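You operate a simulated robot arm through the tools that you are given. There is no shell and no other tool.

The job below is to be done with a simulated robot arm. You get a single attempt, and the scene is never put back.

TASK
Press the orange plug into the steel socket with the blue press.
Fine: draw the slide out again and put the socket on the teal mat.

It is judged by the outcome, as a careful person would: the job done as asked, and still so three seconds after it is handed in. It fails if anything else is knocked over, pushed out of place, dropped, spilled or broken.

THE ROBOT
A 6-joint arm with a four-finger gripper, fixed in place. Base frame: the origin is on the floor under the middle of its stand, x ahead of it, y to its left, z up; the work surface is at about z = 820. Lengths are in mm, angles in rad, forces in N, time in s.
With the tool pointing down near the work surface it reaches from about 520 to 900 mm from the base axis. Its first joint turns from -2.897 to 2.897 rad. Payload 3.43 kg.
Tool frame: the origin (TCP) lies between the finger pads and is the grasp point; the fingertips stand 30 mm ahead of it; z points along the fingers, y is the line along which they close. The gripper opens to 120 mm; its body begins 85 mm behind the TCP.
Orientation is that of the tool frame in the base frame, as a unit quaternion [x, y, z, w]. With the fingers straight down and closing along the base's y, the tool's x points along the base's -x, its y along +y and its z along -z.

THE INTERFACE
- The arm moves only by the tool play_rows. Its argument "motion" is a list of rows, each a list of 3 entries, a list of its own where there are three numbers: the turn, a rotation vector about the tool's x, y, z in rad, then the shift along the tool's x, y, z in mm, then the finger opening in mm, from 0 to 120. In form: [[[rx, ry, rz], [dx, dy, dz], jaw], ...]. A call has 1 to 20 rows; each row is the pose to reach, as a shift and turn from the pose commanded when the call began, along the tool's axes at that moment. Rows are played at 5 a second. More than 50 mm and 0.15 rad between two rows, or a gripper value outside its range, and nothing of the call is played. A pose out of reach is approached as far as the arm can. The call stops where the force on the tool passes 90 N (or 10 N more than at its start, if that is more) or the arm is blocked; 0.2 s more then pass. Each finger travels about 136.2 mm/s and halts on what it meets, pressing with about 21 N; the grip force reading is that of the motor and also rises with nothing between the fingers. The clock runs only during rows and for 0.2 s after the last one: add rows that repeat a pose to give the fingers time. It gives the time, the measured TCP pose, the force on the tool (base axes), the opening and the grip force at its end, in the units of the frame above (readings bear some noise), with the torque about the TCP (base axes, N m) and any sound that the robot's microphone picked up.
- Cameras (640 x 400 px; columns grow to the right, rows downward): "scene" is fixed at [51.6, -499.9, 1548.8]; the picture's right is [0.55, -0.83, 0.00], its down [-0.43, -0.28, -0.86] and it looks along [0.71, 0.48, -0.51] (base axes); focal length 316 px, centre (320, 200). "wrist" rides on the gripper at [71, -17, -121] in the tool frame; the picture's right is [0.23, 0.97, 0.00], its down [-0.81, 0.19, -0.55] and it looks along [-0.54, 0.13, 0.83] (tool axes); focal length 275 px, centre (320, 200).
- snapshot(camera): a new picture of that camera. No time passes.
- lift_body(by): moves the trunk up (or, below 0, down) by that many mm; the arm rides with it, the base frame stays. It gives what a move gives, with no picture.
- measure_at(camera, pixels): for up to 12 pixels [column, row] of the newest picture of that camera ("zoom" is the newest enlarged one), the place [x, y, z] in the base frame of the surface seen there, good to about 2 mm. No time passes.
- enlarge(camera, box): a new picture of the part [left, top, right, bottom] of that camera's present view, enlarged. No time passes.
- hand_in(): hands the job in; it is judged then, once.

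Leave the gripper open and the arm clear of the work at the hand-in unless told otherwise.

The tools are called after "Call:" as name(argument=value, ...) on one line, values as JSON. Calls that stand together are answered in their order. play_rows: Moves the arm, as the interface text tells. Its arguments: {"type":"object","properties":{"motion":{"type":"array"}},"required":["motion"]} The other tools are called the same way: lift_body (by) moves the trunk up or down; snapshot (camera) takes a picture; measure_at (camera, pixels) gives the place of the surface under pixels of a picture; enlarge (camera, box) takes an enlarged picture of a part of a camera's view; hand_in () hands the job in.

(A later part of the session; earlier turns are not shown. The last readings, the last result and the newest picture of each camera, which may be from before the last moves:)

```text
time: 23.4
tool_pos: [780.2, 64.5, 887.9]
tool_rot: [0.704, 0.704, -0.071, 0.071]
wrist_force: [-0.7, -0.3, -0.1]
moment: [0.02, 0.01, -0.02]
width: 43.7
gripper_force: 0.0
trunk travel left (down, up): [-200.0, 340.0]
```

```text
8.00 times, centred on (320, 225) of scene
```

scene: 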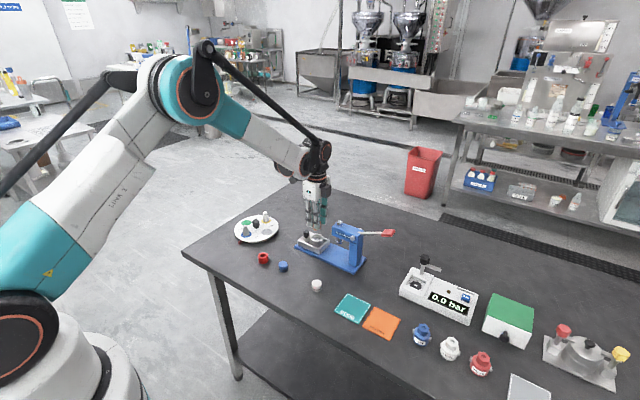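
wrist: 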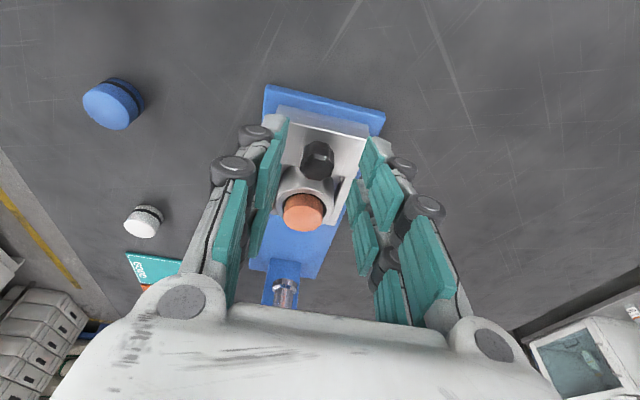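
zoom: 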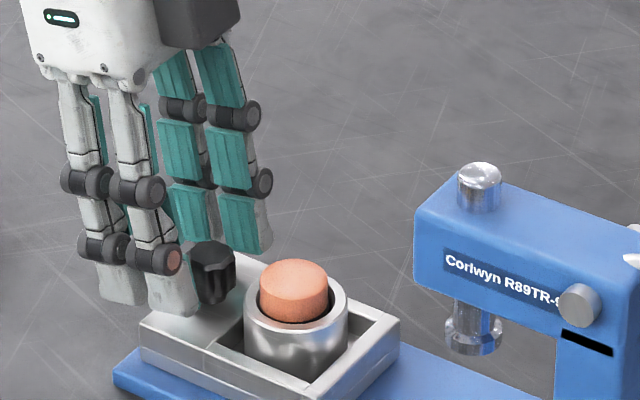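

The -y pair straddles the knob on both sides. I close on it.

Call:
play_rows(motion=[[[0, 0, 0], [0, 0, 0], 34], [[0, 0, 0], [0, 0, 0], 26], [[0, 0, 0], [0, 0, 0], 20], [[0, 0, 0], [0, 0, 0], 14], [[0, 0, 0], [0, 0, 0], 8], [[0, 0, 0], [0, 0, 0], 8]])

Call:
enlarge(camera="wrist", box=[230, 90, 430, 215])

Call:
enlarge(camera="scene", box=[280, 200, 360, 250])

```text
time: 24.8
tool_pos: [779.6, 63.9, 888.8]
tool_rot: [0.704, 0.703, -0.072, 0.07]
wrist_force: [1.2, 0.6, -0.4]
moment: [0.03, -0.03, -0.01]
width: 21.3
gripper_force: 44.6
trunk travel left (down, up): [-200.0, 340.0]
```

```text
3.20 times, centred on (330, 152) of wrist
```

zoom: 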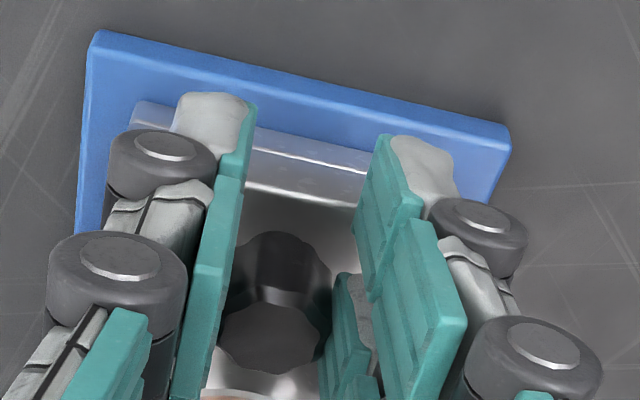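

```text
8.00 times, centred on (320, 225) of scene
```

zoom: 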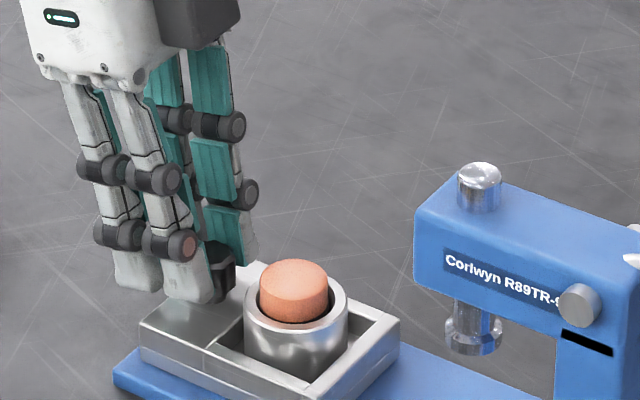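

Knob gripped (21 mm, 44.6 N). I push the slide 20 mm in -y as a test, slowly, watching the force.

Call:
play_rows(motion=[[[0, 0, 0], [-2.9, 0, 0.6], 8], [[0, 0, 0], [-7.8, 0, 1.6], 8], [[0, 0, 0], [-12.7, 0, 2.6], 8], [[0, 0, 0], [-17.6, 0, 3.6], 8], [[0, 0, 0], [-19.6, 0, 4.0], 8], [[0, 0, 0], [-19.6, 0, 4.0], 8]])

Call:
enlarge(camera="scene", box=[280, 200, 380, 262])

```text
time: 26.2
tool_pos: [780.3, 42.9, 888.5]
tool_rot: [0.704, 0.704, -0.071, 0.071]
wrist_force: [-0.5, 0.6, -1.1]
moment: [0.05, 0.02, 0.04]
width: 21.3
gripper_force: 45.1
trunk travel left (down, up): [-200.0, 340.0]
```

```text
6.40 times, centred on (330, 231) of scene
```

zoom: 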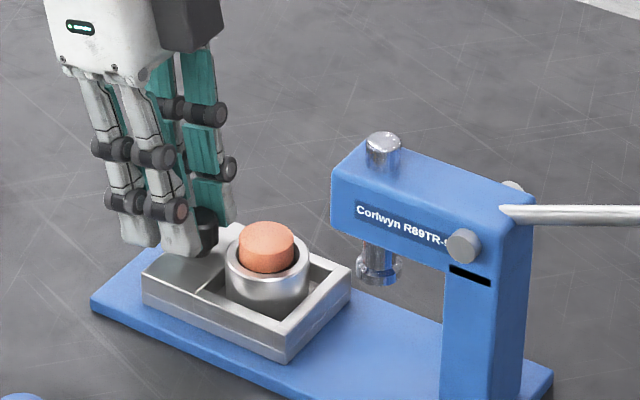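

The slide moved with the knob, almost no force. I continue another 50 mm.

Call:
play_rows(motion=[[[0, 0, 0], [-2.9, 0, 0.6], 8], [[0, 0, 0], [-8.8, 0, 1.8], 8], [[0, 0, 0], [-14.7, 0, 3.0], 8], [[0, 0, 0], [-20.6, 0, 4.2], 8], [[0, 0, 0], [-26.5, 0, 5.4], 8], [[0, 0, 0], [-32.3, 0, 6.6], 8], [[0, 0, 0], [-38.2, 0, 7.7], 8], [[0, 0, 0], [-44.1, 0, 8.9], 8], [[0, 0, 0], [-49.0, 0, 9.9], 8], [[0, 0, 0], [-49.0, 0, 9.9], 8]])

Call:
enlarge(camera="scene", box=[280, 200, 380, 262])

Call:
snapshot(camera="wrist")

```text
time: 28.4
tool_pos: [780.1, -6.9, 889.1]
tool_rot: [0.703, 0.704, -0.071, 0.071]
wrist_force: [6.6, -0.7, 8.8]
moment: [-0.13, -0.16, 0.12]
width: 21.0
gripper_force: 45.2
trunk travel left (down, up): [-200.0, 340.0]
```

```text
6.40 times, centred on (330, 231) of scene
```

zoom: 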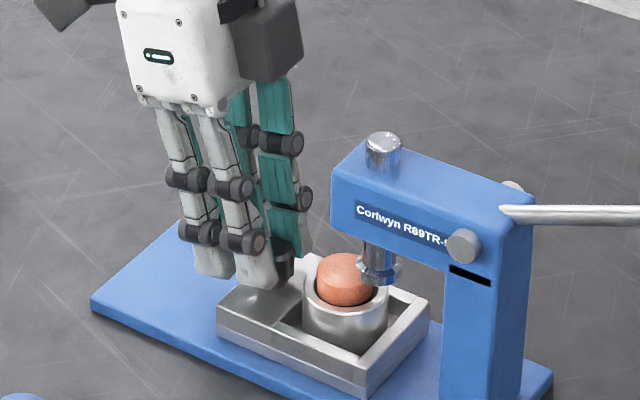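

```text
taken
```

wrist: 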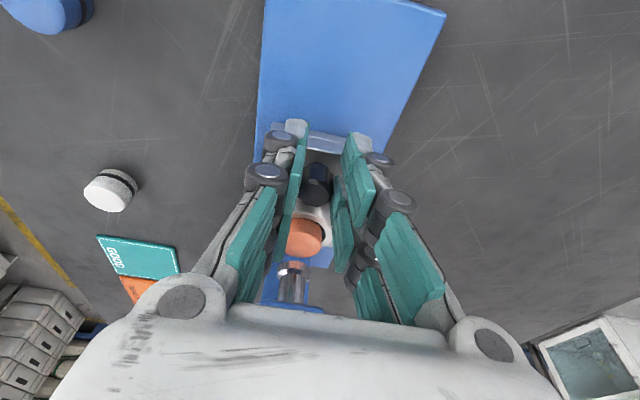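

Forces stay small (6.6, -0.7, 8.8), likely my line versus the slide's guide. I look closely at the plug and ram before going on.

Call:
enlarge(camera="scene", box=[315, 225, 355, 250])

Call:
enlarge(camera="wrist", box=[250, 150, 390, 310])

```text
16.00 times, centred on (335, 238) of scene
```

zoom: 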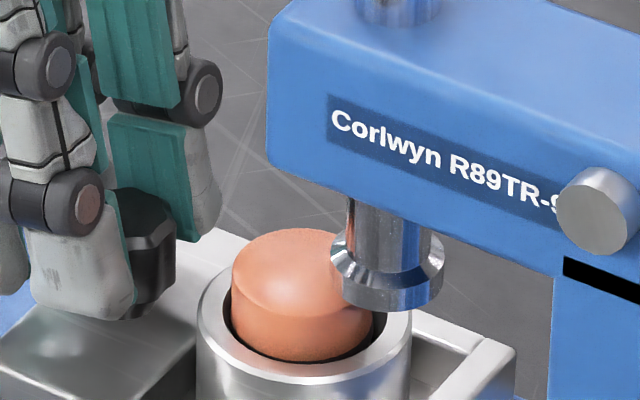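

```text
2.50 times, centred on (320, 230) of wrist
```

zoom: 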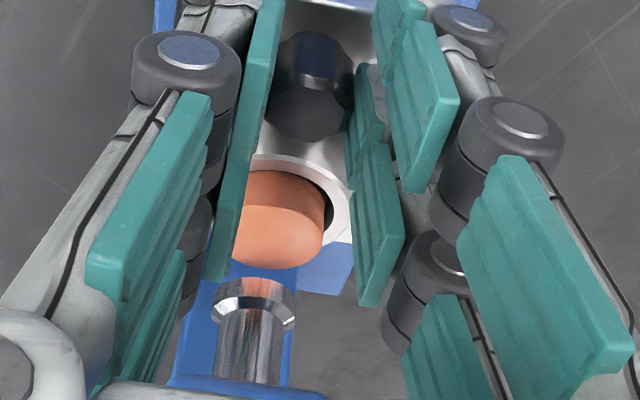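

The plug stands upright and the ram is above it. I check heights of plug top and ram edge in this wrist zoom.

Call:
measure_at(camera="zoom", pixels=[[270, 190], [300, 195], [275, 235], [320, 180], [340, 200], [250, 290], [225, 312], [285, 315], [255, 340], [310, 110], [310, 60]])

```text
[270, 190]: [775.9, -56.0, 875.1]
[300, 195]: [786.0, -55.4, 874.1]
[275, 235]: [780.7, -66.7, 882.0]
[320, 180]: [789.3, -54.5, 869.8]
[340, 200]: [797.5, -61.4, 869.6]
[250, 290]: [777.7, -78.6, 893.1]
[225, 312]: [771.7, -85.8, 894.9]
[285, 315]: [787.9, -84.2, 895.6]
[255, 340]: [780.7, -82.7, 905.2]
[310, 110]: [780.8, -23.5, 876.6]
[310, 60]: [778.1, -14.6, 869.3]
```

Clearance is ~6 mm. I continue 17 mm in -y, with a small +0.7 mm x correction to relax the side force.

Call:
play_rows(motion=[[[0, 0, 0], [-2.9, 0.3, 0.6], 8], [[0, 0, 0], [-6.9, 0.6, 1.4], 8], [[0, 0, 0], [-10.8, 0.7, 2.2], 8], [[0, 0, 0], [-14.7, 0.7, 3.0], 8], [[0, 0, 0], [-16.7, 0.7, 3.4], 8], [[0, 0, 0], [-16.7, 0.7, 3.4], 8]])

Call:
enlarge(camera="scene", box=[300, 210, 380, 260])

```text
time: 29.8
tool_pos: [780.6, -24.2, 888.8]
tool_rot: [0.704, 0.703, -0.07, 0.07]
wrist_force: [-5.8, -0.8, -2.8]
moment: [-0.04, 0.15, -0.16]
width: 21.7
gripper_force: 45.0
trunk travel left (down, up): [-200.0, 340.0]
```

```text
8.00 times, centred on (340, 235) of scene
```

zoom: 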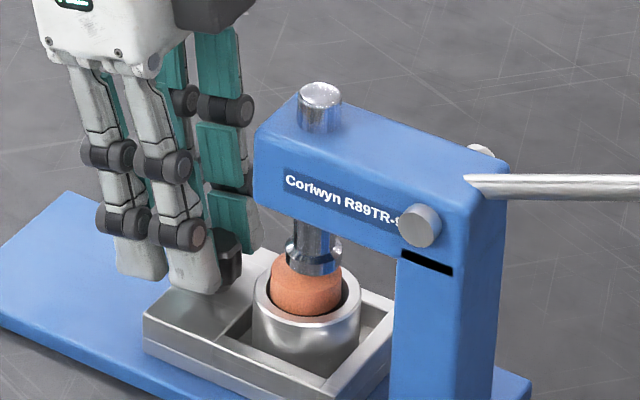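

Plug is nearly under the ram (travel 88 mm). I go on in 1 mm steps up to 5 mm more with -0.35 mm x, looking for the stop in the force.

Call:
play_rows(motion=[[[0, 0, 0], [-1.0, -0.35, 0.2], 8], [[0, 0, 0], [-2.0, -0.35, 0.4], 8], [[0, 0, 0], [-2.9, -0.35, 0.6], 8], [[0, 0, 0], [-2.9, -0.35, 0.6], 8]])

```text
time: 30.8
tool_pos: [780.5, -27.2, 889.0]
tool_rot: [0.703, 0.704, -0.071, 0.071]
wrist_force: [-5.8, 0.7, -4.6]
moment: [0.12, 0.16, -0.09]
width: 21.2
gripper_force: 45.3
trunk travel left (down, up): [-200.0, 340.0]
```

No stop yet (travel ≈91 mm). I check the alignment in the picture.

Call:
enlarge(camera="scene", box=[315, 215, 375, 252])

Call:
enlarge(camera="wrist", box=[250, 150, 390, 310])

```text
10.67 times, centred on (345, 234) of scene
```

zoom: 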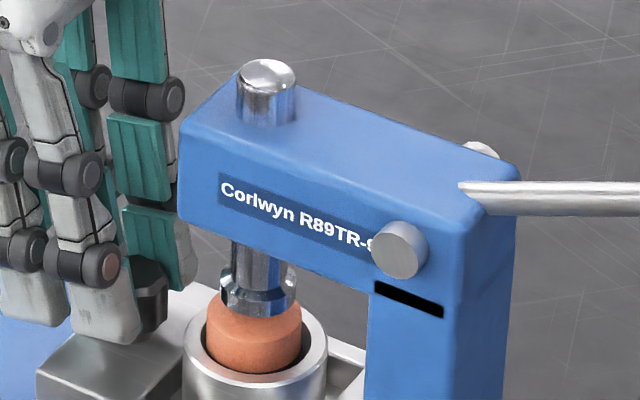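

```text
2.50 times, centred on (320, 230) of wrist
```

zoom: 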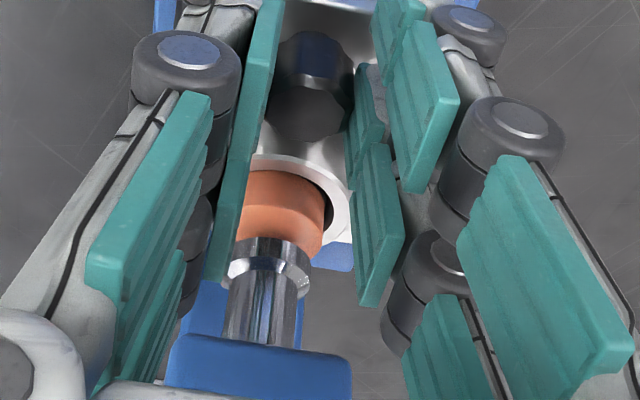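

The ram axis is still ~2 mm further along -y. I continue in 0.7 mm steps for up to 4 mm, watching for the stop.

Call:
play_rows(motion=[[[0, 0, 0], [-0.7, -0.2, 0.15], 8], [[0, 0, 0], [-1.4, -0.2, 0.3], 8], [[0, 0, 0], [-2.0, -0.2, 0.4], 8], [[0, 0, 0], [-2.0, -0.2, 0.4], 8]])

Call:
enlarge(camera="scene", box=[315, 215, 375, 252])

```text
time: 31.8
tool_pos: [779.6, -26.1, 888.9]
tool_rot: [0.703, 0.704, -0.07, 0.069]
wrist_force: [-3.8, 12.6, -2.1]
moment: [0.42, 0.09, 0.0]
width: 21.2
gripper_force: 44.7
trunk travel left (down, up): [-200.0, 340.0]
```

```text
10.67 times, centred on (345, 234) of scene
```

zoom: 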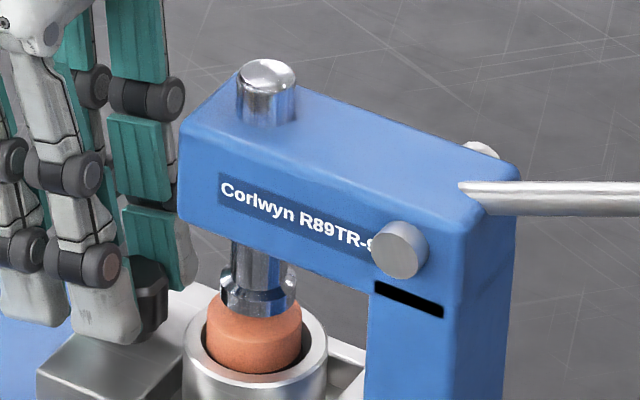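

The y force rose to 12.6 N and the picture is unchanged: the slide is against its stop. I release the knob and then back off upward.

Call:
play_rows(motion=[[[0, 0, 0], [0.8, 0.1, -0.15], 20], [[0, 0, 0], [0.8, 0.1, -0.15], 28], [[0, 0, 0], [0.8, 0.1, -0.15], 38], [[0, 0, 0], [0.8, 0.1, -0.15], 44], [[0, 0, 0], [0.8, 0.1, -0.15], 44]])

Call:
enlarge(camera="scene", box=[300, 210, 380, 260])

```text
time: 33.0
tool_pos: [780.0, -27.7, 888.5]
tool_rot: [0.704, 0.703, -0.071, 0.071]
wrist_force: [-1.3, 0.0, 0.6]
moment: [0.01, -0.01, 0.0]
width: 44.3
gripper_force: 0.2
trunk travel left (down, up): [-200.0, 340.0]
```

```text
8.00 times, centred on (340, 235) of scene
```

zoom: 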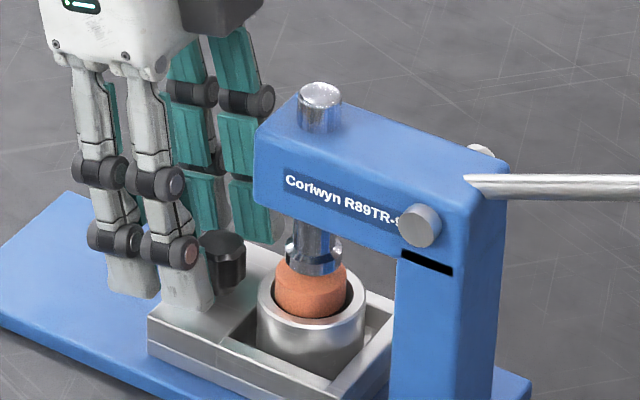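

The knob is free and the slide stayed at its stop. I raise the hand 165 mm straight up (base z), clear of the press.

Call:
play_rows(motion=[[[0, 0, 0], [-2.0, 0, -9.8], 44], [[0, 0, 0], [-5.0, 0, -24.5], 44], [[0, 0, 0], [-9.9, 0, -49.0], 44], [[0, 0, 0], [-14.9, 0, -73.5], 44], [[0, 0, 0], [-19.9, 0, -98.0], 44], [[0, 0, 0], [-24.8, 0, -122.5], 44], [[0, 0, 0], [-29.8, 0, -147.0], 44], [[0, 0, 0], [-32.8, 0, -161.7], 44], [[0, 0, 0], [-32.8, 0, -161.7], 44]])

Call:
enlarge(camera="scene", box=[300, 200, 420, 275])

```text
time: 35.0
tool_pos: [779.2, -28.2, 1055.6]
tool_rot: [0.704, 0.704, -0.071, 0.071]
wrist_force: [0.2, -0.1, 0.8]
moment: [-0.01, 0.01, 0.01]
width: 44.0
gripper_force: 0.1
trunk travel left (down, up): [-200.0, 340.0]
```

```text
5.33 times, centred on (360, 238) of scene
```

zoom: 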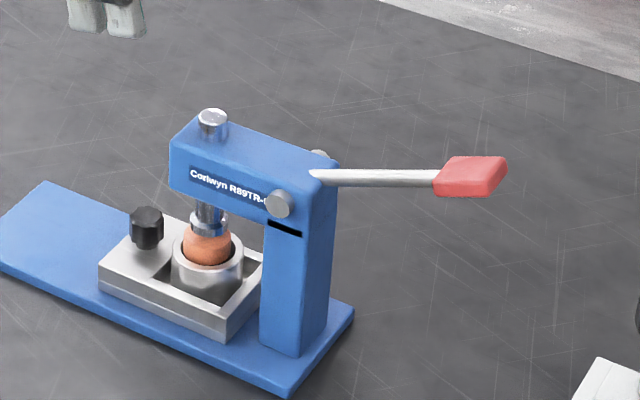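

The slide is in place under the ram. I measure the lever handle, and re-check plug/ram/knob positions.

Call:
measure_at(camera="zoom", pixels=[[440, 182], [450, 162], [502, 161], [486, 188], [484, 194], [470, 175], [360, 178], [146, 214], [208, 228], [206, 255], [283, 228], [420, 180]])

```text
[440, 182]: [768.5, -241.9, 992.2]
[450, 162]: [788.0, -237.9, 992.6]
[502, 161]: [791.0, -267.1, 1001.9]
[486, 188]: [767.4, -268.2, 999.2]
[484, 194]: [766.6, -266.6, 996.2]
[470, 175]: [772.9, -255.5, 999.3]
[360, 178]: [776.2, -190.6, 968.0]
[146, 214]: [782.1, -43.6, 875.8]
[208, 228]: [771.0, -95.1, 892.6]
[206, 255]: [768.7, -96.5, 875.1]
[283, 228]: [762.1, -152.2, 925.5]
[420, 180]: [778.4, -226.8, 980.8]
```

Handle: x 766–792, y -240…-269, top z 992–1002. I move the hand over it at TCP z≈1055, straightening the tilt and closing the fingers.

Call:
play_rows(motion=[[[0, 0.03, 0], [-22, 0, 4.5], 40], [[0, 0.06, 0], [-54, 0, 10.9], 30], [[0, 0.1, 0], [-88, 0, 17.8], 20], [[0, 0.13, 0], [-122, 0, 24.7], 10], [[0, 0.16, 0], [-156, 0, 31.6], 4], [[0, 0.18, 0], [-190, 0, 38.5], 2], [[0, 0.2, 0], [-215, 0, 43.6], 2], [[0, 0.2, 0], [-224.4, 0, 45.5], 2], [[0, 0.2, 0], [-224.4, 0, 45.5], 2], [[0, 0.2, 0], [-224.4, 0, 45.5], 2]])

Call:
snapshot(camera="wrist")

Call:
enlarge(camera="scene", box=[300, 140, 460, 260])

```text
time: 37.2
tool_pos: [780.6, -257.0, 1054.5]
tool_rot: [0.707, 0.707, 0.0, 0.0]
wrist_force: [0.5, 0.5, -0.3]
moment: [-0.01, -0.01, 0.0]
width: 0.3
gripper_force: 21.1
trunk travel left (down, up): [-200.0, 340.0]
```

```text
taken
```

wrist: 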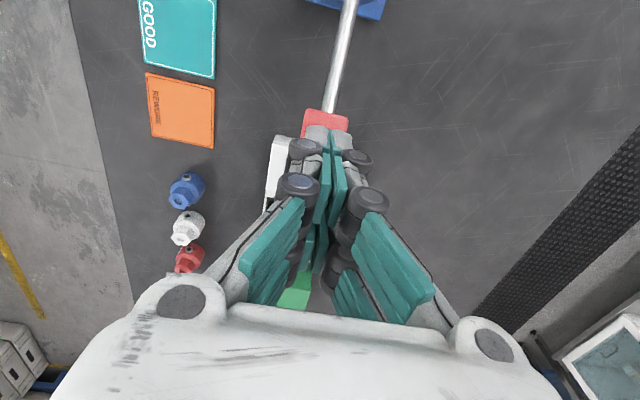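

```text
3.33 times, centred on (380, 200) of scene
```

zoom: 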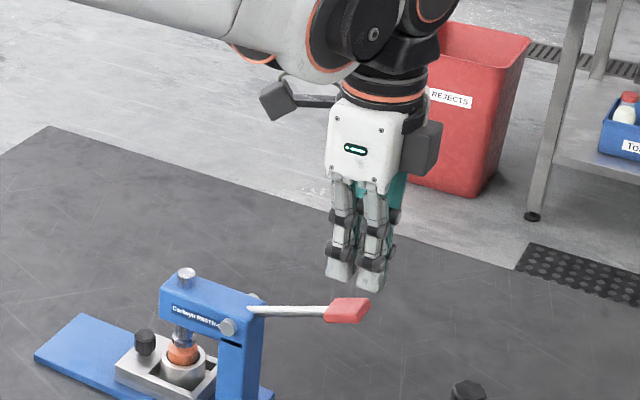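

The hand is above the handle. I check how near the white gauge box is (wrist pixel about (279,170)) before going down.

Call:
measure_at(camera="wrist", pixels=[[279, 150], [274, 190], [290, 140], [325, 120], [310, 130], [345, 125], [335, 140], [295, 295], [200, 260]])

Call:
measure_at(camera="scene", pixels=[[415, 268], [405, 290], [478, 297], [422, 258], [440, 275], [470, 322]])

```text
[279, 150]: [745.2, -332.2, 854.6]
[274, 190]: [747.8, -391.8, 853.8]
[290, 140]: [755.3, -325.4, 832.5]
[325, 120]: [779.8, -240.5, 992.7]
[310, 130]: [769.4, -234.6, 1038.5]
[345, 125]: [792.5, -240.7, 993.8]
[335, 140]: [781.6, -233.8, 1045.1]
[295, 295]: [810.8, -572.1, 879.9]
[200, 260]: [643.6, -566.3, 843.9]
```

```text
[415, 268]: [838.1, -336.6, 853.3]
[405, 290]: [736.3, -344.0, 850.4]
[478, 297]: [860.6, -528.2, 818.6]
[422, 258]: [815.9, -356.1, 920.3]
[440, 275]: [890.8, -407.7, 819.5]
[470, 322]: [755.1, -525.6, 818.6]
```

White box starts at y≈-325 and is low (z 855; its black valve to 920 at y=-356): clear. I descend 20 mm to just above the handle, then a few mm at a time to touch it.

Call:
play_rows(motion=[[[0, 0, 0], [0, -0.5, 8], 2], [[0, 0, 0], [0, -0.5, 16], 2], [[0, 0, 0], [0, -0.5, 20], 2], [[0, 0, 0], [0, -0.5, 23], 2], [[0, 0, 0], [0, -0.5, 26], 2], [[0, 0, 0], [0, -0.5, 29], 2], [[0, 0, 0], [0, -0.5, 32], 2], [[0, 0, 0], [0, -0.5, 32], 2]])

Call:
enlarge(camera="scene", box=[300, 180, 420, 275])

```text
time: 39.0
tool_pos: [778.7, -256.9, 1022.8]
tool_rot: [0.707, 0.707, 0.001, 0.0]
wrist_force: [-0.1, -0.2, 0.7]
moment: [-0.04, 0.02, -0.01]
width: 6.0
gripper_force: 33.1
trunk travel left (down, up): [-200.0, 340.0]
```

```text
4.21 times, centred on (360, 228) of scene
```

zoom: 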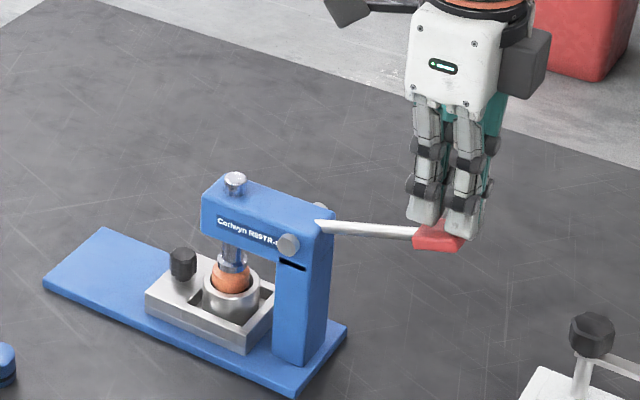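

The handle moved with almost no force, but the width reads 6 mm: something spreads the fingers slightly. I look closer.

Call:
enlarge(camera="wrist", box=[260, 80, 400, 210])

Call:
enlarge(camera="scene", box=[370, 200, 430, 245])

```text
3.08 times, centred on (330, 145) of wrist
```

zoom: 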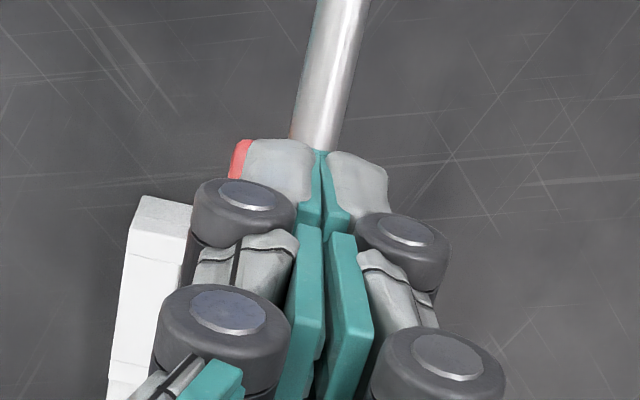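

```text
8.89 times, centred on (400, 222) of scene
```

zoom: 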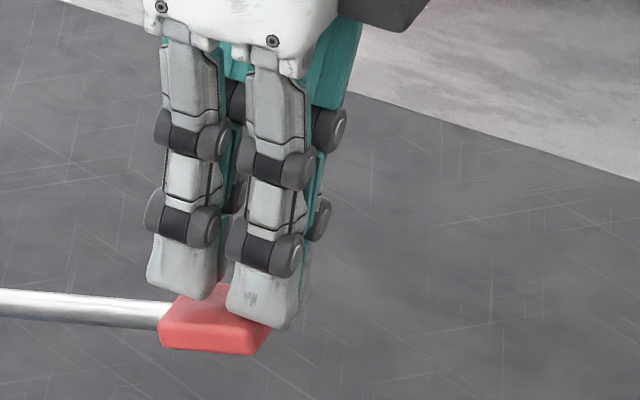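

The tips sit on the handle's top. I continue pressing down 20 mm in small steps and watch force and width.

Call:
play_rows(motion=[[[0, 0, 0], [0, 0, 4], 0], [[0, 0, 0], [0, 0, 8], 0], [[0, 0, 0], [0, 0, 12], 0], [[0, 0, 0], [0, 0, 16], 0], [[0, 0, 0], [0, 0, 20], 0], [[0, 0, 0], [0, 0, 20], 0]])

Call:
enlarge(camera="scene", box=[310, 190, 430, 265])

```text
time: 40.4
tool_pos: [780.3, -257.1, 1002.0]
tool_rot: [0.707, 0.707, 0.0, 0.0]
wrist_force: [0.0, -1.0, 0.4]
moment: [-0.02, -0.01, 0.0]
width: 6.1
gripper_force: 33.4
trunk travel left (down, up): [-200.0, 340.0]
```

```text
5.33 times, centred on (370, 228) of scene
```

zoom: 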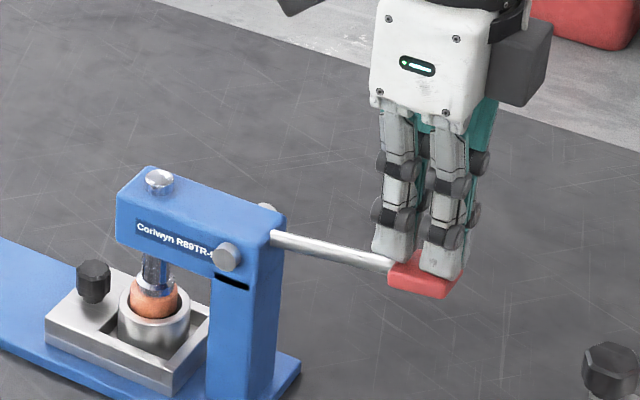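

The lever follows easily. I keep pressing, another 16 mm in 4 mm steps.

Call:
play_rows(motion=[[[0, 0, 0], [0, 0, 4], 0], [[0, 0, 0], [0, 0, 8], 0], [[0, 0, 0], [0, 0, 12], 0], [[0, 0, 0], [0, 0, 16], 0], [[0, 0, 0], [0, 0, 16], 0]])

Call:
enlarge(camera="scene", box=[310, 190, 430, 265])

```text
time: 41.6
tool_pos: [778.6, -255.7, 986.3]
tool_rot: [0.707, 0.707, 0.0, 0.0]
wrist_force: [-1.3, -1.4, 2.8]
moment: [-0.09, 0.06, -0.03]
width: 5.9
gripper_force: 33.1
trunk travel left (down, up): [-200.0, 340.0]
```

```text
5.33 times, centred on (370, 228) of scene
```

zoom: 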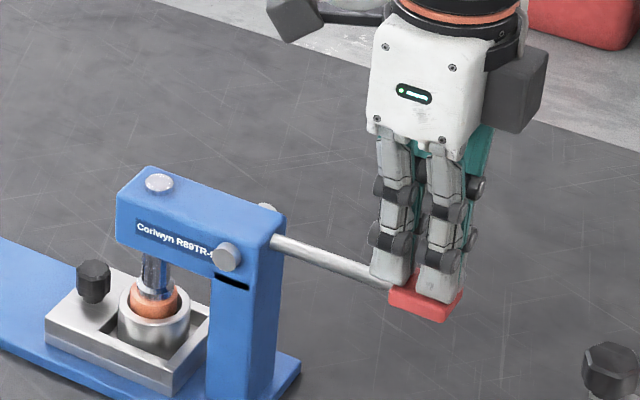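

The ram is coming down on the plug; force only 2.8 N. I keep going 10 mm in 2 mm steps.

Call:
play_rows(motion=[[[0, 0, 0], [0, 0, 2], 0], [[0, 0, 0], [0, 0, 4], 0], [[0, 0, 0], [0, 0, 6], 0], [[0, 0, 0], [0, 0, 8], 0], [[0, 0, 0], [0, 0, 10], 0], [[0, 0, 0], [0, 0, 10], 0]])

Call:
enlarge(camera="scene", box=[310, 190, 430, 265])

```text
time: 43.0
tool_pos: [780.4, -256.9, 975.9]
tool_rot: [0.707, 0.707, 0.0, 0.0]
wrist_force: [-0.2, -2.0, 1.9]
moment: [-0.03, 0.0, -0.01]
width: 5.9
gripper_force: 33.2
trunk travel left (down, up): [-200.0, 340.0]
```

```text
5.33 times, centred on (370, 228) of scene
```

zoom: 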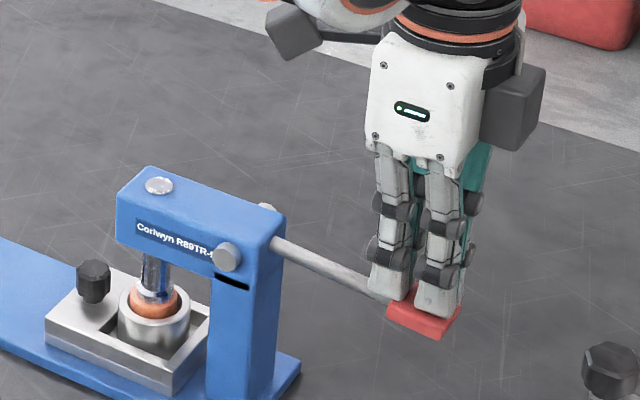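

Continue pressing 12 mm more in 2 mm steps.

Call:
play_rows(motion=[[[0, 0, 0], [0, 0, 2], 0], [[0, 0, 0], [0, 0, 4], 0], [[0, 0, 0], [0, 0, 6], 0], [[0, 0, 0], [0, 0, 8], 0], [[0, 0, 0], [0, 0, 10], 0], [[0, 0, 0], [0, 0, 12], 0], [[0, 0, 0], [0, 0, 12], 0]])

Call:
enlarge(camera="scene", box=[310, 190, 430, 265])

```text
time: 44.6
tool_pos: [778.7, -256.6, 964.4]
tool_rot: [0.707, 0.707, 0.001, 0.0]
wrist_force: [0.8, 0.3, 5.1]
moment: [0.16, -0.01, -0.05]
width: 0.0
gripper_force: 33.5
trunk travel left (down, up): [-200.0, 340.0]
```

```text
5.33 times, centred on (370, 228) of scene
```

zoom: 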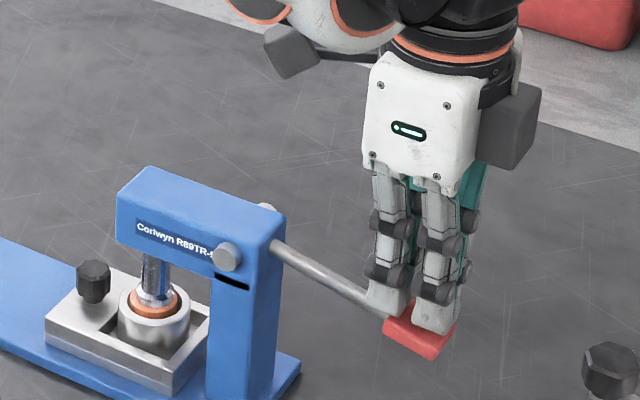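

Width returned to 0, force 5 N, the plug is sinking into the socket. I continue 12 mm more.

Call:
play_rows(motion=[[[0, 0, 0], [0, 0, 2], 0], [[0, 0, 0], [0, 0, 4], 0], [[0, 0, 0], [0, 0, 6], 0], [[0, 0, 0], [0, 0, 8], 0], [[0, 0, 0], [0, 0, 10], 0], [[0, 0, 0], [0, 0, 12], 0], [[0, 0, 0], [0, 0, 12], 0]])

Call:
enlarge(camera="scene", box=[310, 200, 410, 262])

```text
time: 45.9
tool_pos: [776.5, -256.0, 962.5]
tool_rot: [0.708, 0.706, 0.001, 0.002]
wrist_force: [-4.0, -1.7, 51.5]
moment: [1.0, 0.05, -0.14]
width: 6.0
gripper_force: 33.8
trunk travel left (down, up): [-200.0, 340.0]
stopped in row 6: the force on the tool passed its limit at 93 N (the readings are from after the stop); the commanded pose is now the measured one
```

```text
6.40 times, centred on (360, 231) of scene
```

zoom: 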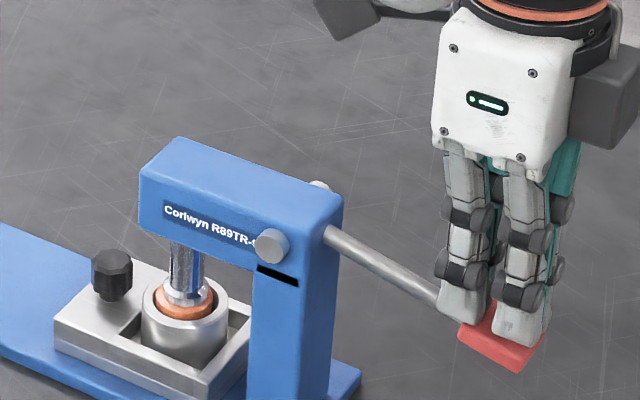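

The force limit (93 N) stopped the motion: strong resistance now. I look closely at plug and ram to see how deep the plug sits.

Call:
enlarge(camera="scene", box=[320, 225, 360, 258])

```text
12.12 times, centred on (340, 242) of scene
```

zoom: 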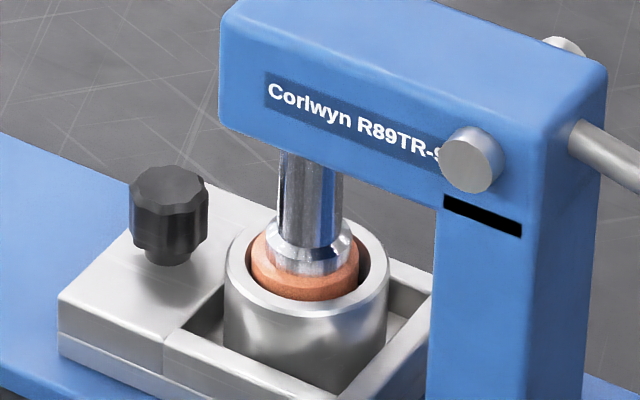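

I measure plug top, rim and ram flange in this zoom.

Call:
measure_at(camera="zoom", pixels=[[262, 252], [268, 272], [300, 283], [345, 268], [352, 250], [300, 292], [235, 265], [300, 312], [380, 260], [300, 268], [300, 250], [270, 215]])

```text
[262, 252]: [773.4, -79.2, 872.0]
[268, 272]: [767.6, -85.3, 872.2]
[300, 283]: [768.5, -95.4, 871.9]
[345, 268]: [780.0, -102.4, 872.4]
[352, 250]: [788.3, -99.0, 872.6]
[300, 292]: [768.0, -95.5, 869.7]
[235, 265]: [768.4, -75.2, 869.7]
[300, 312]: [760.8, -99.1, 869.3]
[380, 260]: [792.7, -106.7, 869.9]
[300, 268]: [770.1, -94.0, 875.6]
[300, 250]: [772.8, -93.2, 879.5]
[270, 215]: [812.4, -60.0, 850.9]
```

Plug top is now at 872 (was 881.5), i.e. pressed ~9.5 mm deeper, rim 869.7; the resistance became hard within 2 mm. The torque shows I push at the handle's inner end (y≈-237). I relieve by 8 mm, see how the lever behaves, and shift outward 18 mm for a second, better levered press.

Call:
play_rows(motion=[[[0, 0, 0], [0, 0, -3], 0], [[0, 0, 0], [0, 0, -6], 0], [[0, 0, 0], [-6, 1, -9], 0], [[0, 0, 0], [-12, 2, -9], 0], [[0, 0, 0], [-18, 2, -9], 0], [[0, 0, 0], [-18, 2, -9], 0]])

Call:
enlarge(camera="scene", box=[310, 195, 430, 270])

```text
time: 47.3
tool_pos: [781.5, -276.6, 964.1]
tool_rot: [0.708, 0.706, 0.0, 0.0]
wrist_force: [1.6, -0.4, 1.5]
moment: [0.05, -0.01, -0.03]
width: 6.0
gripper_force: 33.7
trunk travel left (down, up): [-200.0, 340.0]
```

```text
5.33 times, centred on (370, 232) of scene
```

zoom: 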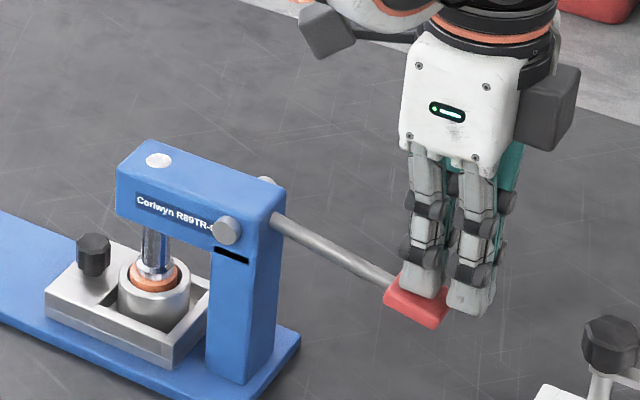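

The lever stayed about down, no spring back visible. Now I press again at the outer part of the handle in 2–3 mm steps.

Call:
play_rows(motion=[[[0, 0, 0], [0, -1, 3], 0], [[0, 0, 0], [0, -1, 6], 0], [[0, 0, 0], [0, -1, 8], 0], [[0, 0, 0], [0, -1, 10], 0], [[0, 0, 0], [0, -1, 12], 0], [[0, 0, 0], [0, -1, 12], 0]])

Call:
enlarge(camera="scene", box=[310, 195, 430, 270])

```text
time: 48.8
tool_pos: [780.5, -275.8, 961.2]
tool_rot: [0.708, 0.706, 0.002, 0.004]
wrist_force: [2.2, -1.1, 48.1]
moment: [1.05, -0.11, -0.05]
width: 6.5
gripper_force: 33.3
trunk travel left (down, up): [-200.0, 340.0]
stopped in row 6: the force on the tool passed its limit at 90 N (the readings are from after the stop); the commanded pose is now the measured one
```

```text
5.33 times, centred on (370, 232) of scene
```

zoom: 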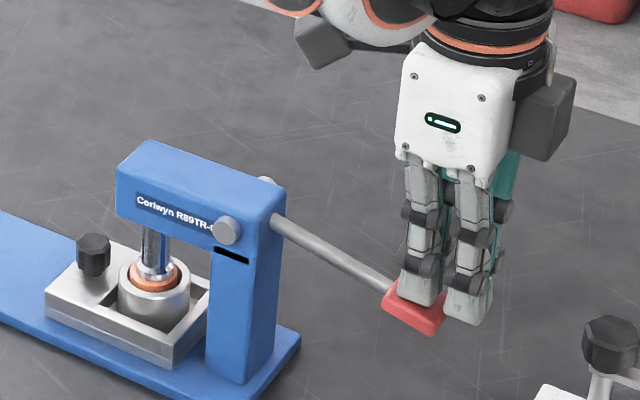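

Again a hard stop at 90 N with a longer arm. I measure the plug's height again.

Call:
enlarge(camera="scene", box=[320, 225, 360, 258])

Call:
measure_at(camera="zoom", pixels=[[262, 252], [268, 272], [300, 283], [345, 268], [352, 250], [300, 292], [235, 265], [300, 312], [380, 260], [300, 268], [300, 250], [310, 170]])

```text
12.12 times, centred on (340, 242) of scene
```

zoom: 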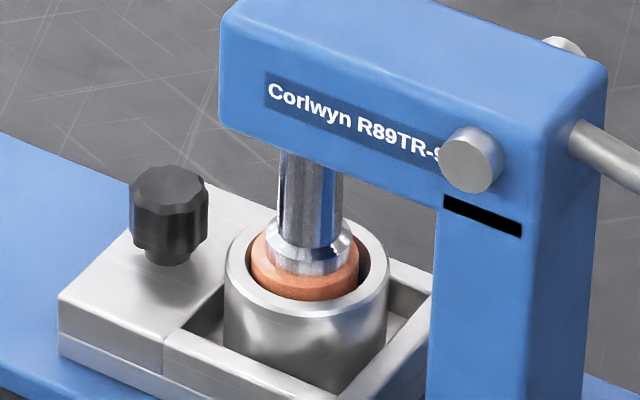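

```text
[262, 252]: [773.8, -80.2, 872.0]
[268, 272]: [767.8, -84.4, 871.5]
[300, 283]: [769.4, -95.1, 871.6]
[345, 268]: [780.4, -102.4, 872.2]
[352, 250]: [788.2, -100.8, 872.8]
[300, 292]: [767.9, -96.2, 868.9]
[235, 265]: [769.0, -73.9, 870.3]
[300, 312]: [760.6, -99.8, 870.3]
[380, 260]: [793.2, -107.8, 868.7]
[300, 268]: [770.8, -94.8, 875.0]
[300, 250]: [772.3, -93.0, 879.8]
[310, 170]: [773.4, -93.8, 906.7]
```

The plug does not move any further; the ram's top cap is flush with the head – full stroke reached. Now I raise the hand and see whether the lever returns by itself.

Call:
play_rows(motion=[[[0, 0, 0], [0, 0, -4], 0], [[0, 0, 0], [0, 0, -10], 0], [[0, 0, 0], [0, 0, -18], 0], [[0, 0, 0], [0, 0, -28], 0], [[0, 0, 0], [0, 0, -40], 0], [[0, 0, 0], [0, 0, -52], 0], [[0, 0, 0], [0, 0, -64], 0], [[0, 0, 0], [0, 0, -64], 0]])

Call:
enlarge(camera="scene", box=[310, 180, 430, 270])

```text
time: 50.6
tool_pos: [781.7, -276.7, 1019.3]
tool_rot: [0.707, 0.707, 0.001, 0.002]
wrist_force: [-0.1, 0.2, 1.3]
moment: [-0.01, -0.01, 0.0]
width: 0.0
gripper_force: 32.8
trunk travel left (down, up): [-200.0, 340.0]
```

```text
4.44 times, centred on (370, 225) of scene
```

zoom: 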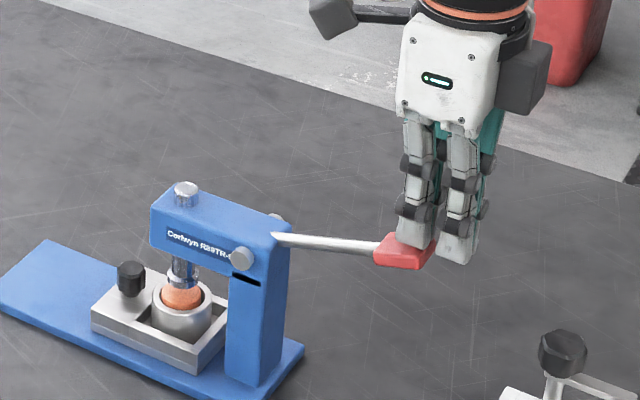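

The lever follows the hand up by a return spring. I keep rising slowly until it is free, then check the plug.

Call:
play_rows(motion=[[[0, 0, 0], [0, 0, -6], 0], [[0, 0, 0], [0, 0, -12], 0], [[0, 0, 0], [0, 0, -18], 0], [[0, 0, 0], [0, 0, -30], 0], [[0, 0, 0], [0, 0, -45], 0], [[0, 0, 0], [0, 0, -60], 0], [[0, 0, 0], [0, 0, -70], 0], [[0, 0, 0], [0, 0, -70], 0]])

Call:
enlarge(camera="scene", box=[310, 195, 410, 262])

Call:
enlarge(camera="scene", box=[320, 225, 360, 258])

```text
time: 52.4
tool_pos: [781.5, -275.5, 1090.0]
tool_rot: [0.708, 0.707, 0.001, 0.003]
wrist_force: [0.6, -0.7, 0.5]
moment: [0.01, -0.02, -0.02]
width: 0.2
gripper_force: 33.1
trunk travel left (down, up): [-200.0, 340.0]
```

```text
5.97 times, centred on (360, 228) of scene
```

zoom: 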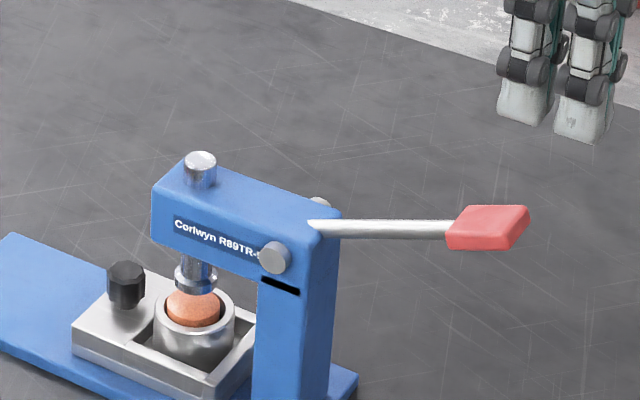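

```text
12.12 times, centred on (340, 242) of scene
```

zoom: 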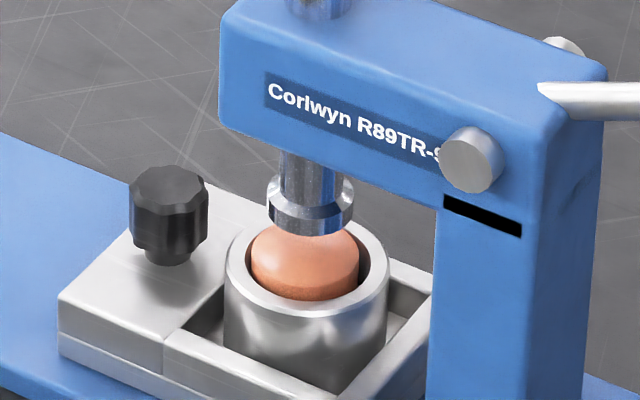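

The lever is back up, the plug stays pressed in (top ≈872). Now I return to the slide's knob with the same tilt, above it first: TCP to (780.1, -27.5, 1070), opening to 44 mm.

Call:
play_rows(motion=[[[0.001, -0.02, 0], [20, -0.2, 2], 5], [[0.002, -0.05, 0], [55, -0.4, 5], 15], [[0.003, -0.08, -0.001], [90, -0.6, 8], 25], [[0.004, -0.11, -0.001], [125, -0.8, 11], 35], [[0.005, -0.14, -0.001], [160, -1.0, 14], 44], [[0.006, -0.17, -0.002], [195, -1.2, 17], 44], [[0.007, -0.197, -0.002], [230, -1.4, 20], 44], [[0.007, -0.197, -0.002], [248.3, -1.4, 20], 44], [[0.007, -0.197, -0.002], [248.3, -1.4, 20], 44], [[0.007, -0.197, -0.002], [248.3, -1.4, 20], 44]])

Call:
snapshot(camera="wrist")

Call:
enlarge(camera="scene", box=[280, 170, 400, 265])

```text
time: 54.6
tool_pos: [780.6, -26.7, 1069.2]
tool_rot: [0.704, 0.703, -0.072, 0.068]
wrist_force: [0.1, 0.2, -1.1]
moment: [-0.01, -0.01, 0.01]
width: 44.3
gripper_force: 0.0
trunk travel left (down, up): [-200.0, 340.0]
```

```text
taken
```

wrist: 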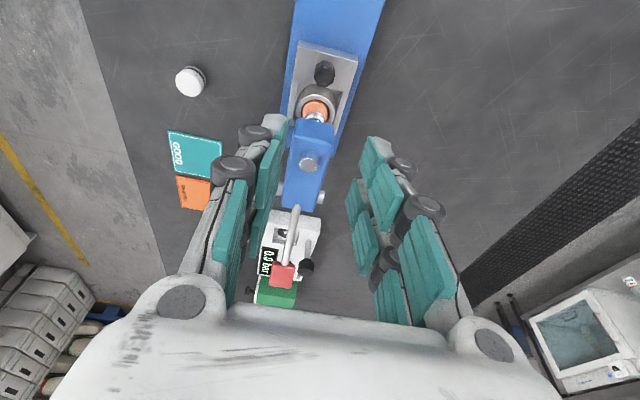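

```text
4.21 times, centred on (340, 218) of scene
```

zoom: 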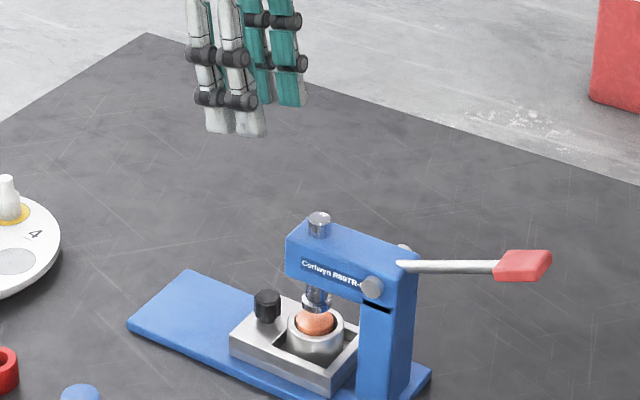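

Above the knob. I measure the knob with the wrist camera and then descend 140 mm.

Call:
measure_at(camera="wrist", pixels=[[324, 73], [316, 73], [332, 73], [324, 80], [315, 107], [334, 98]])

Call:
play_rows(motion=[[[0, 0, 0], [4.0, 0, 19.6], 44], [[0, 0, 0], [9.9, 0, 49.0], 44], [[0, 0, 0], [15.9, 0, 78.4], 44], [[0, 0, 0], [21.9, 0, 107.8], 44], [[0, 0, 0], [25.8, 0, 127.4], 44], [[0, 0, 0], [27.8, 0, 137.2], 44], [[0, 0, 0], [27.8, 0, 137.2], 44]])

Call:
enlarge(camera="wrist", box=[230, 80, 430, 240])

Call:
enlarge(camera="scene", box=[280, 190, 380, 260])

```text
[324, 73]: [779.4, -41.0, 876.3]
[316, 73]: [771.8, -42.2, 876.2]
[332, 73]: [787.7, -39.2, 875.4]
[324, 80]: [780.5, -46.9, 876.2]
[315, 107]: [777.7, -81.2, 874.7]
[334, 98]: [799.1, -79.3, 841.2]
```

```text
time: 56.2
tool_pos: [780.2, -27.2, 929.4]
tool_rot: [0.704, 0.703, -0.072, 0.068]
wrist_force: [-0.2, -0.3, -0.1]
moment: [-0.03, -0.02, 0.0]
width: 44.0
gripper_force: 0.0
trunk travel left (down, up): [-200.0, 340.0]
```

```text
2.50 times, centred on (330, 160) of wrist
```

zoom: 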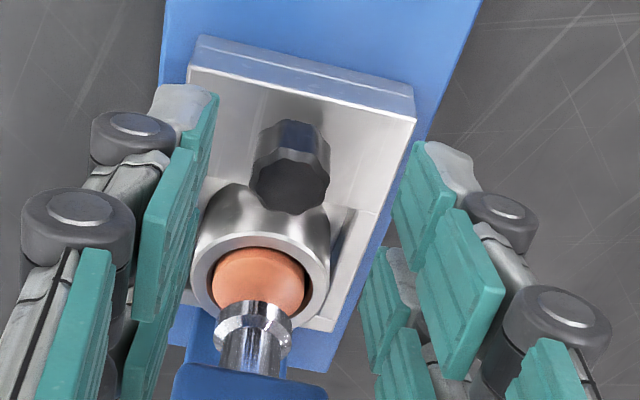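

```text
5.71 times, centred on (330, 225) of scene
```

zoom: 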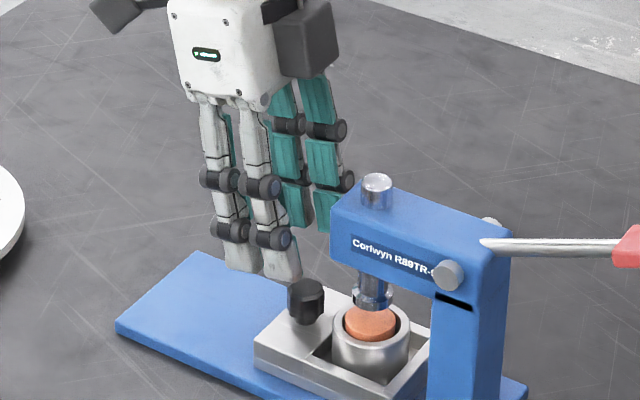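

All clear. I descend 40 mm more to TCP z≈889 around the knob.

Call:
play_rows(motion=[[[0, 0, 0], [2.0, 0, 9.8], 44], [[0, 0, 0], [4.0, 0, 19.6], 44], [[0, 0, 0], [6.0, 0, 29.4], 44], [[0, 0, 0], [7.4, 0, 36.3], 44], [[0, 0, 0], [8.0, 0, 39.2], 44], [[0, 0, 0], [8.0, 0, 39.2], 44]])

Call:
enlarge(camera="wrist", box=[230, 80, 430, 240])

Call:
enlarge(camera="scene", box=[280, 190, 380, 260])

```text
time: 57.6
tool_pos: [779.4, -27.9, 890.0]
tool_rot: [0.704, 0.703, -0.072, 0.069]
wrist_force: [0.0, 0.1, 0.3]
moment: [0.0, -0.01, 0.04]
width: 44.1
gripper_force: 0.0
trunk travel left (down, up): [-200.0, 340.0]
```

```text
2.50 times, centred on (330, 160) of wrist
```

zoom: 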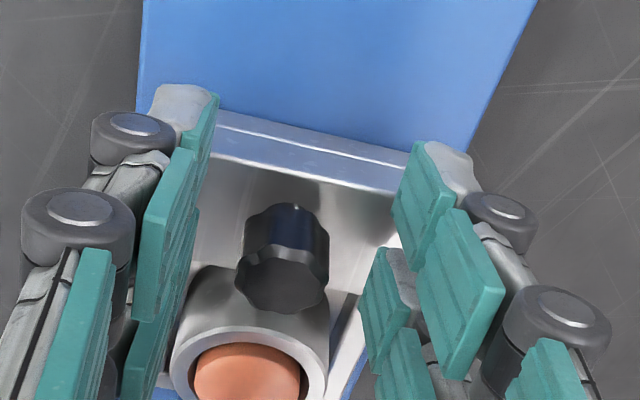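

```text
5.71 times, centred on (330, 225) of scene
```

zoom: 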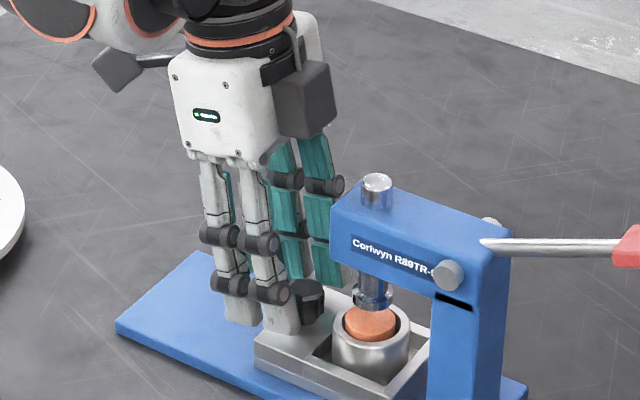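

The pair straddles the knob. I close on it.

Call:
play_rows(motion=[[[0, 0, 0], [0, 0, 0], 34], [[0, 0, 0], [0, 0, 0], 26], [[0, 0, 0], [0, 0, 0], 20], [[0, 0, 0], [0, 0, 0], 14], [[0, 0, 0], [0, 0, 0], 8], [[0, 0, 0], [0, 0, 0], 8]])

Call:
enlarge(camera="wrist", box=[230, 80, 430, 240])

```text
time: 59.0
tool_pos: [780.1, -25.6, 889.6]
tool_rot: [0.704, 0.703, -0.072, 0.068]
wrist_force: [-1.7, -1.4, -1.3]
moment: [-0.03, 0.02, -0.06]
width: 21.7
gripper_force: 45.2
trunk travel left (down, up): [-200.0, 340.0]
```

```text
2.50 times, centred on (330, 160) of wrist
```

zoom: 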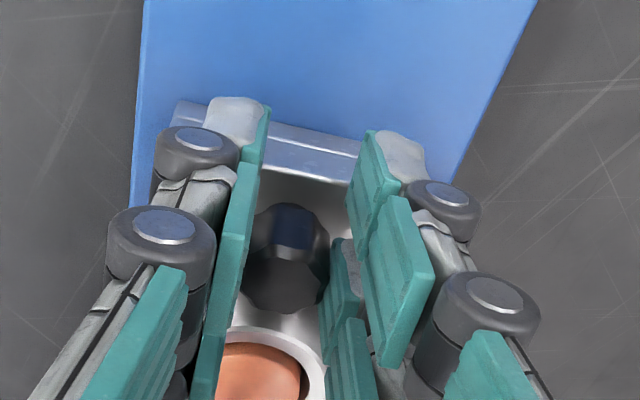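

Gripped (21.7 mm, 45 N). I draw the slide out 50 mm in +y.

Call:
play_rows(motion=[[[0, 0, 0], [2.9, 0, -0.6], 8], [[0, 0, 0], [8.8, -0.1, -1.8], 8], [[0, 0, 0], [14.7, -0.1, -3.0], 8], [[0, 0, 0], [20.6, -0.2, -4.2], 8], [[0, 0, 0], [26.5, -0.2, -5.4], 8], [[0, 0, 0], [32.3, -0.3, -6.6], 8], [[0, 0, 0], [38.2, -0.3, -7.7], 8], [[0, 0, 0], [44.1, -0.3, -8.9], 8], [[0, 0, 0], [49.0, -0.3, -9.9], 8], [[0, 0, 0], [49.0, -0.3, -9.9], 8]])

Call:
enlarge(camera="scene", box=[280, 190, 380, 260])

```text
time: 61.2
tool_pos: [779.8, 23.0, 890.3]
tool_rot: [0.703, 0.704, -0.072, 0.069]
wrist_force: [1.5, -0.1, 1.8]
moment: [-0.23, -0.04, 0.03]
width: 21.4
gripper_force: 44.9
trunk travel left (down, up): [-200.0, 340.0]
```

```text
5.71 times, centred on (330, 225) of scene
```

zoom: 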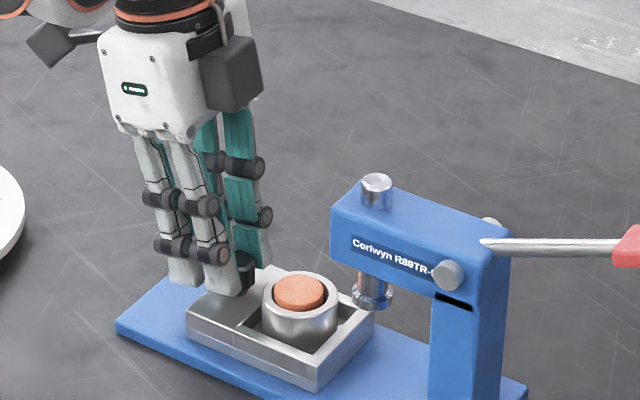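

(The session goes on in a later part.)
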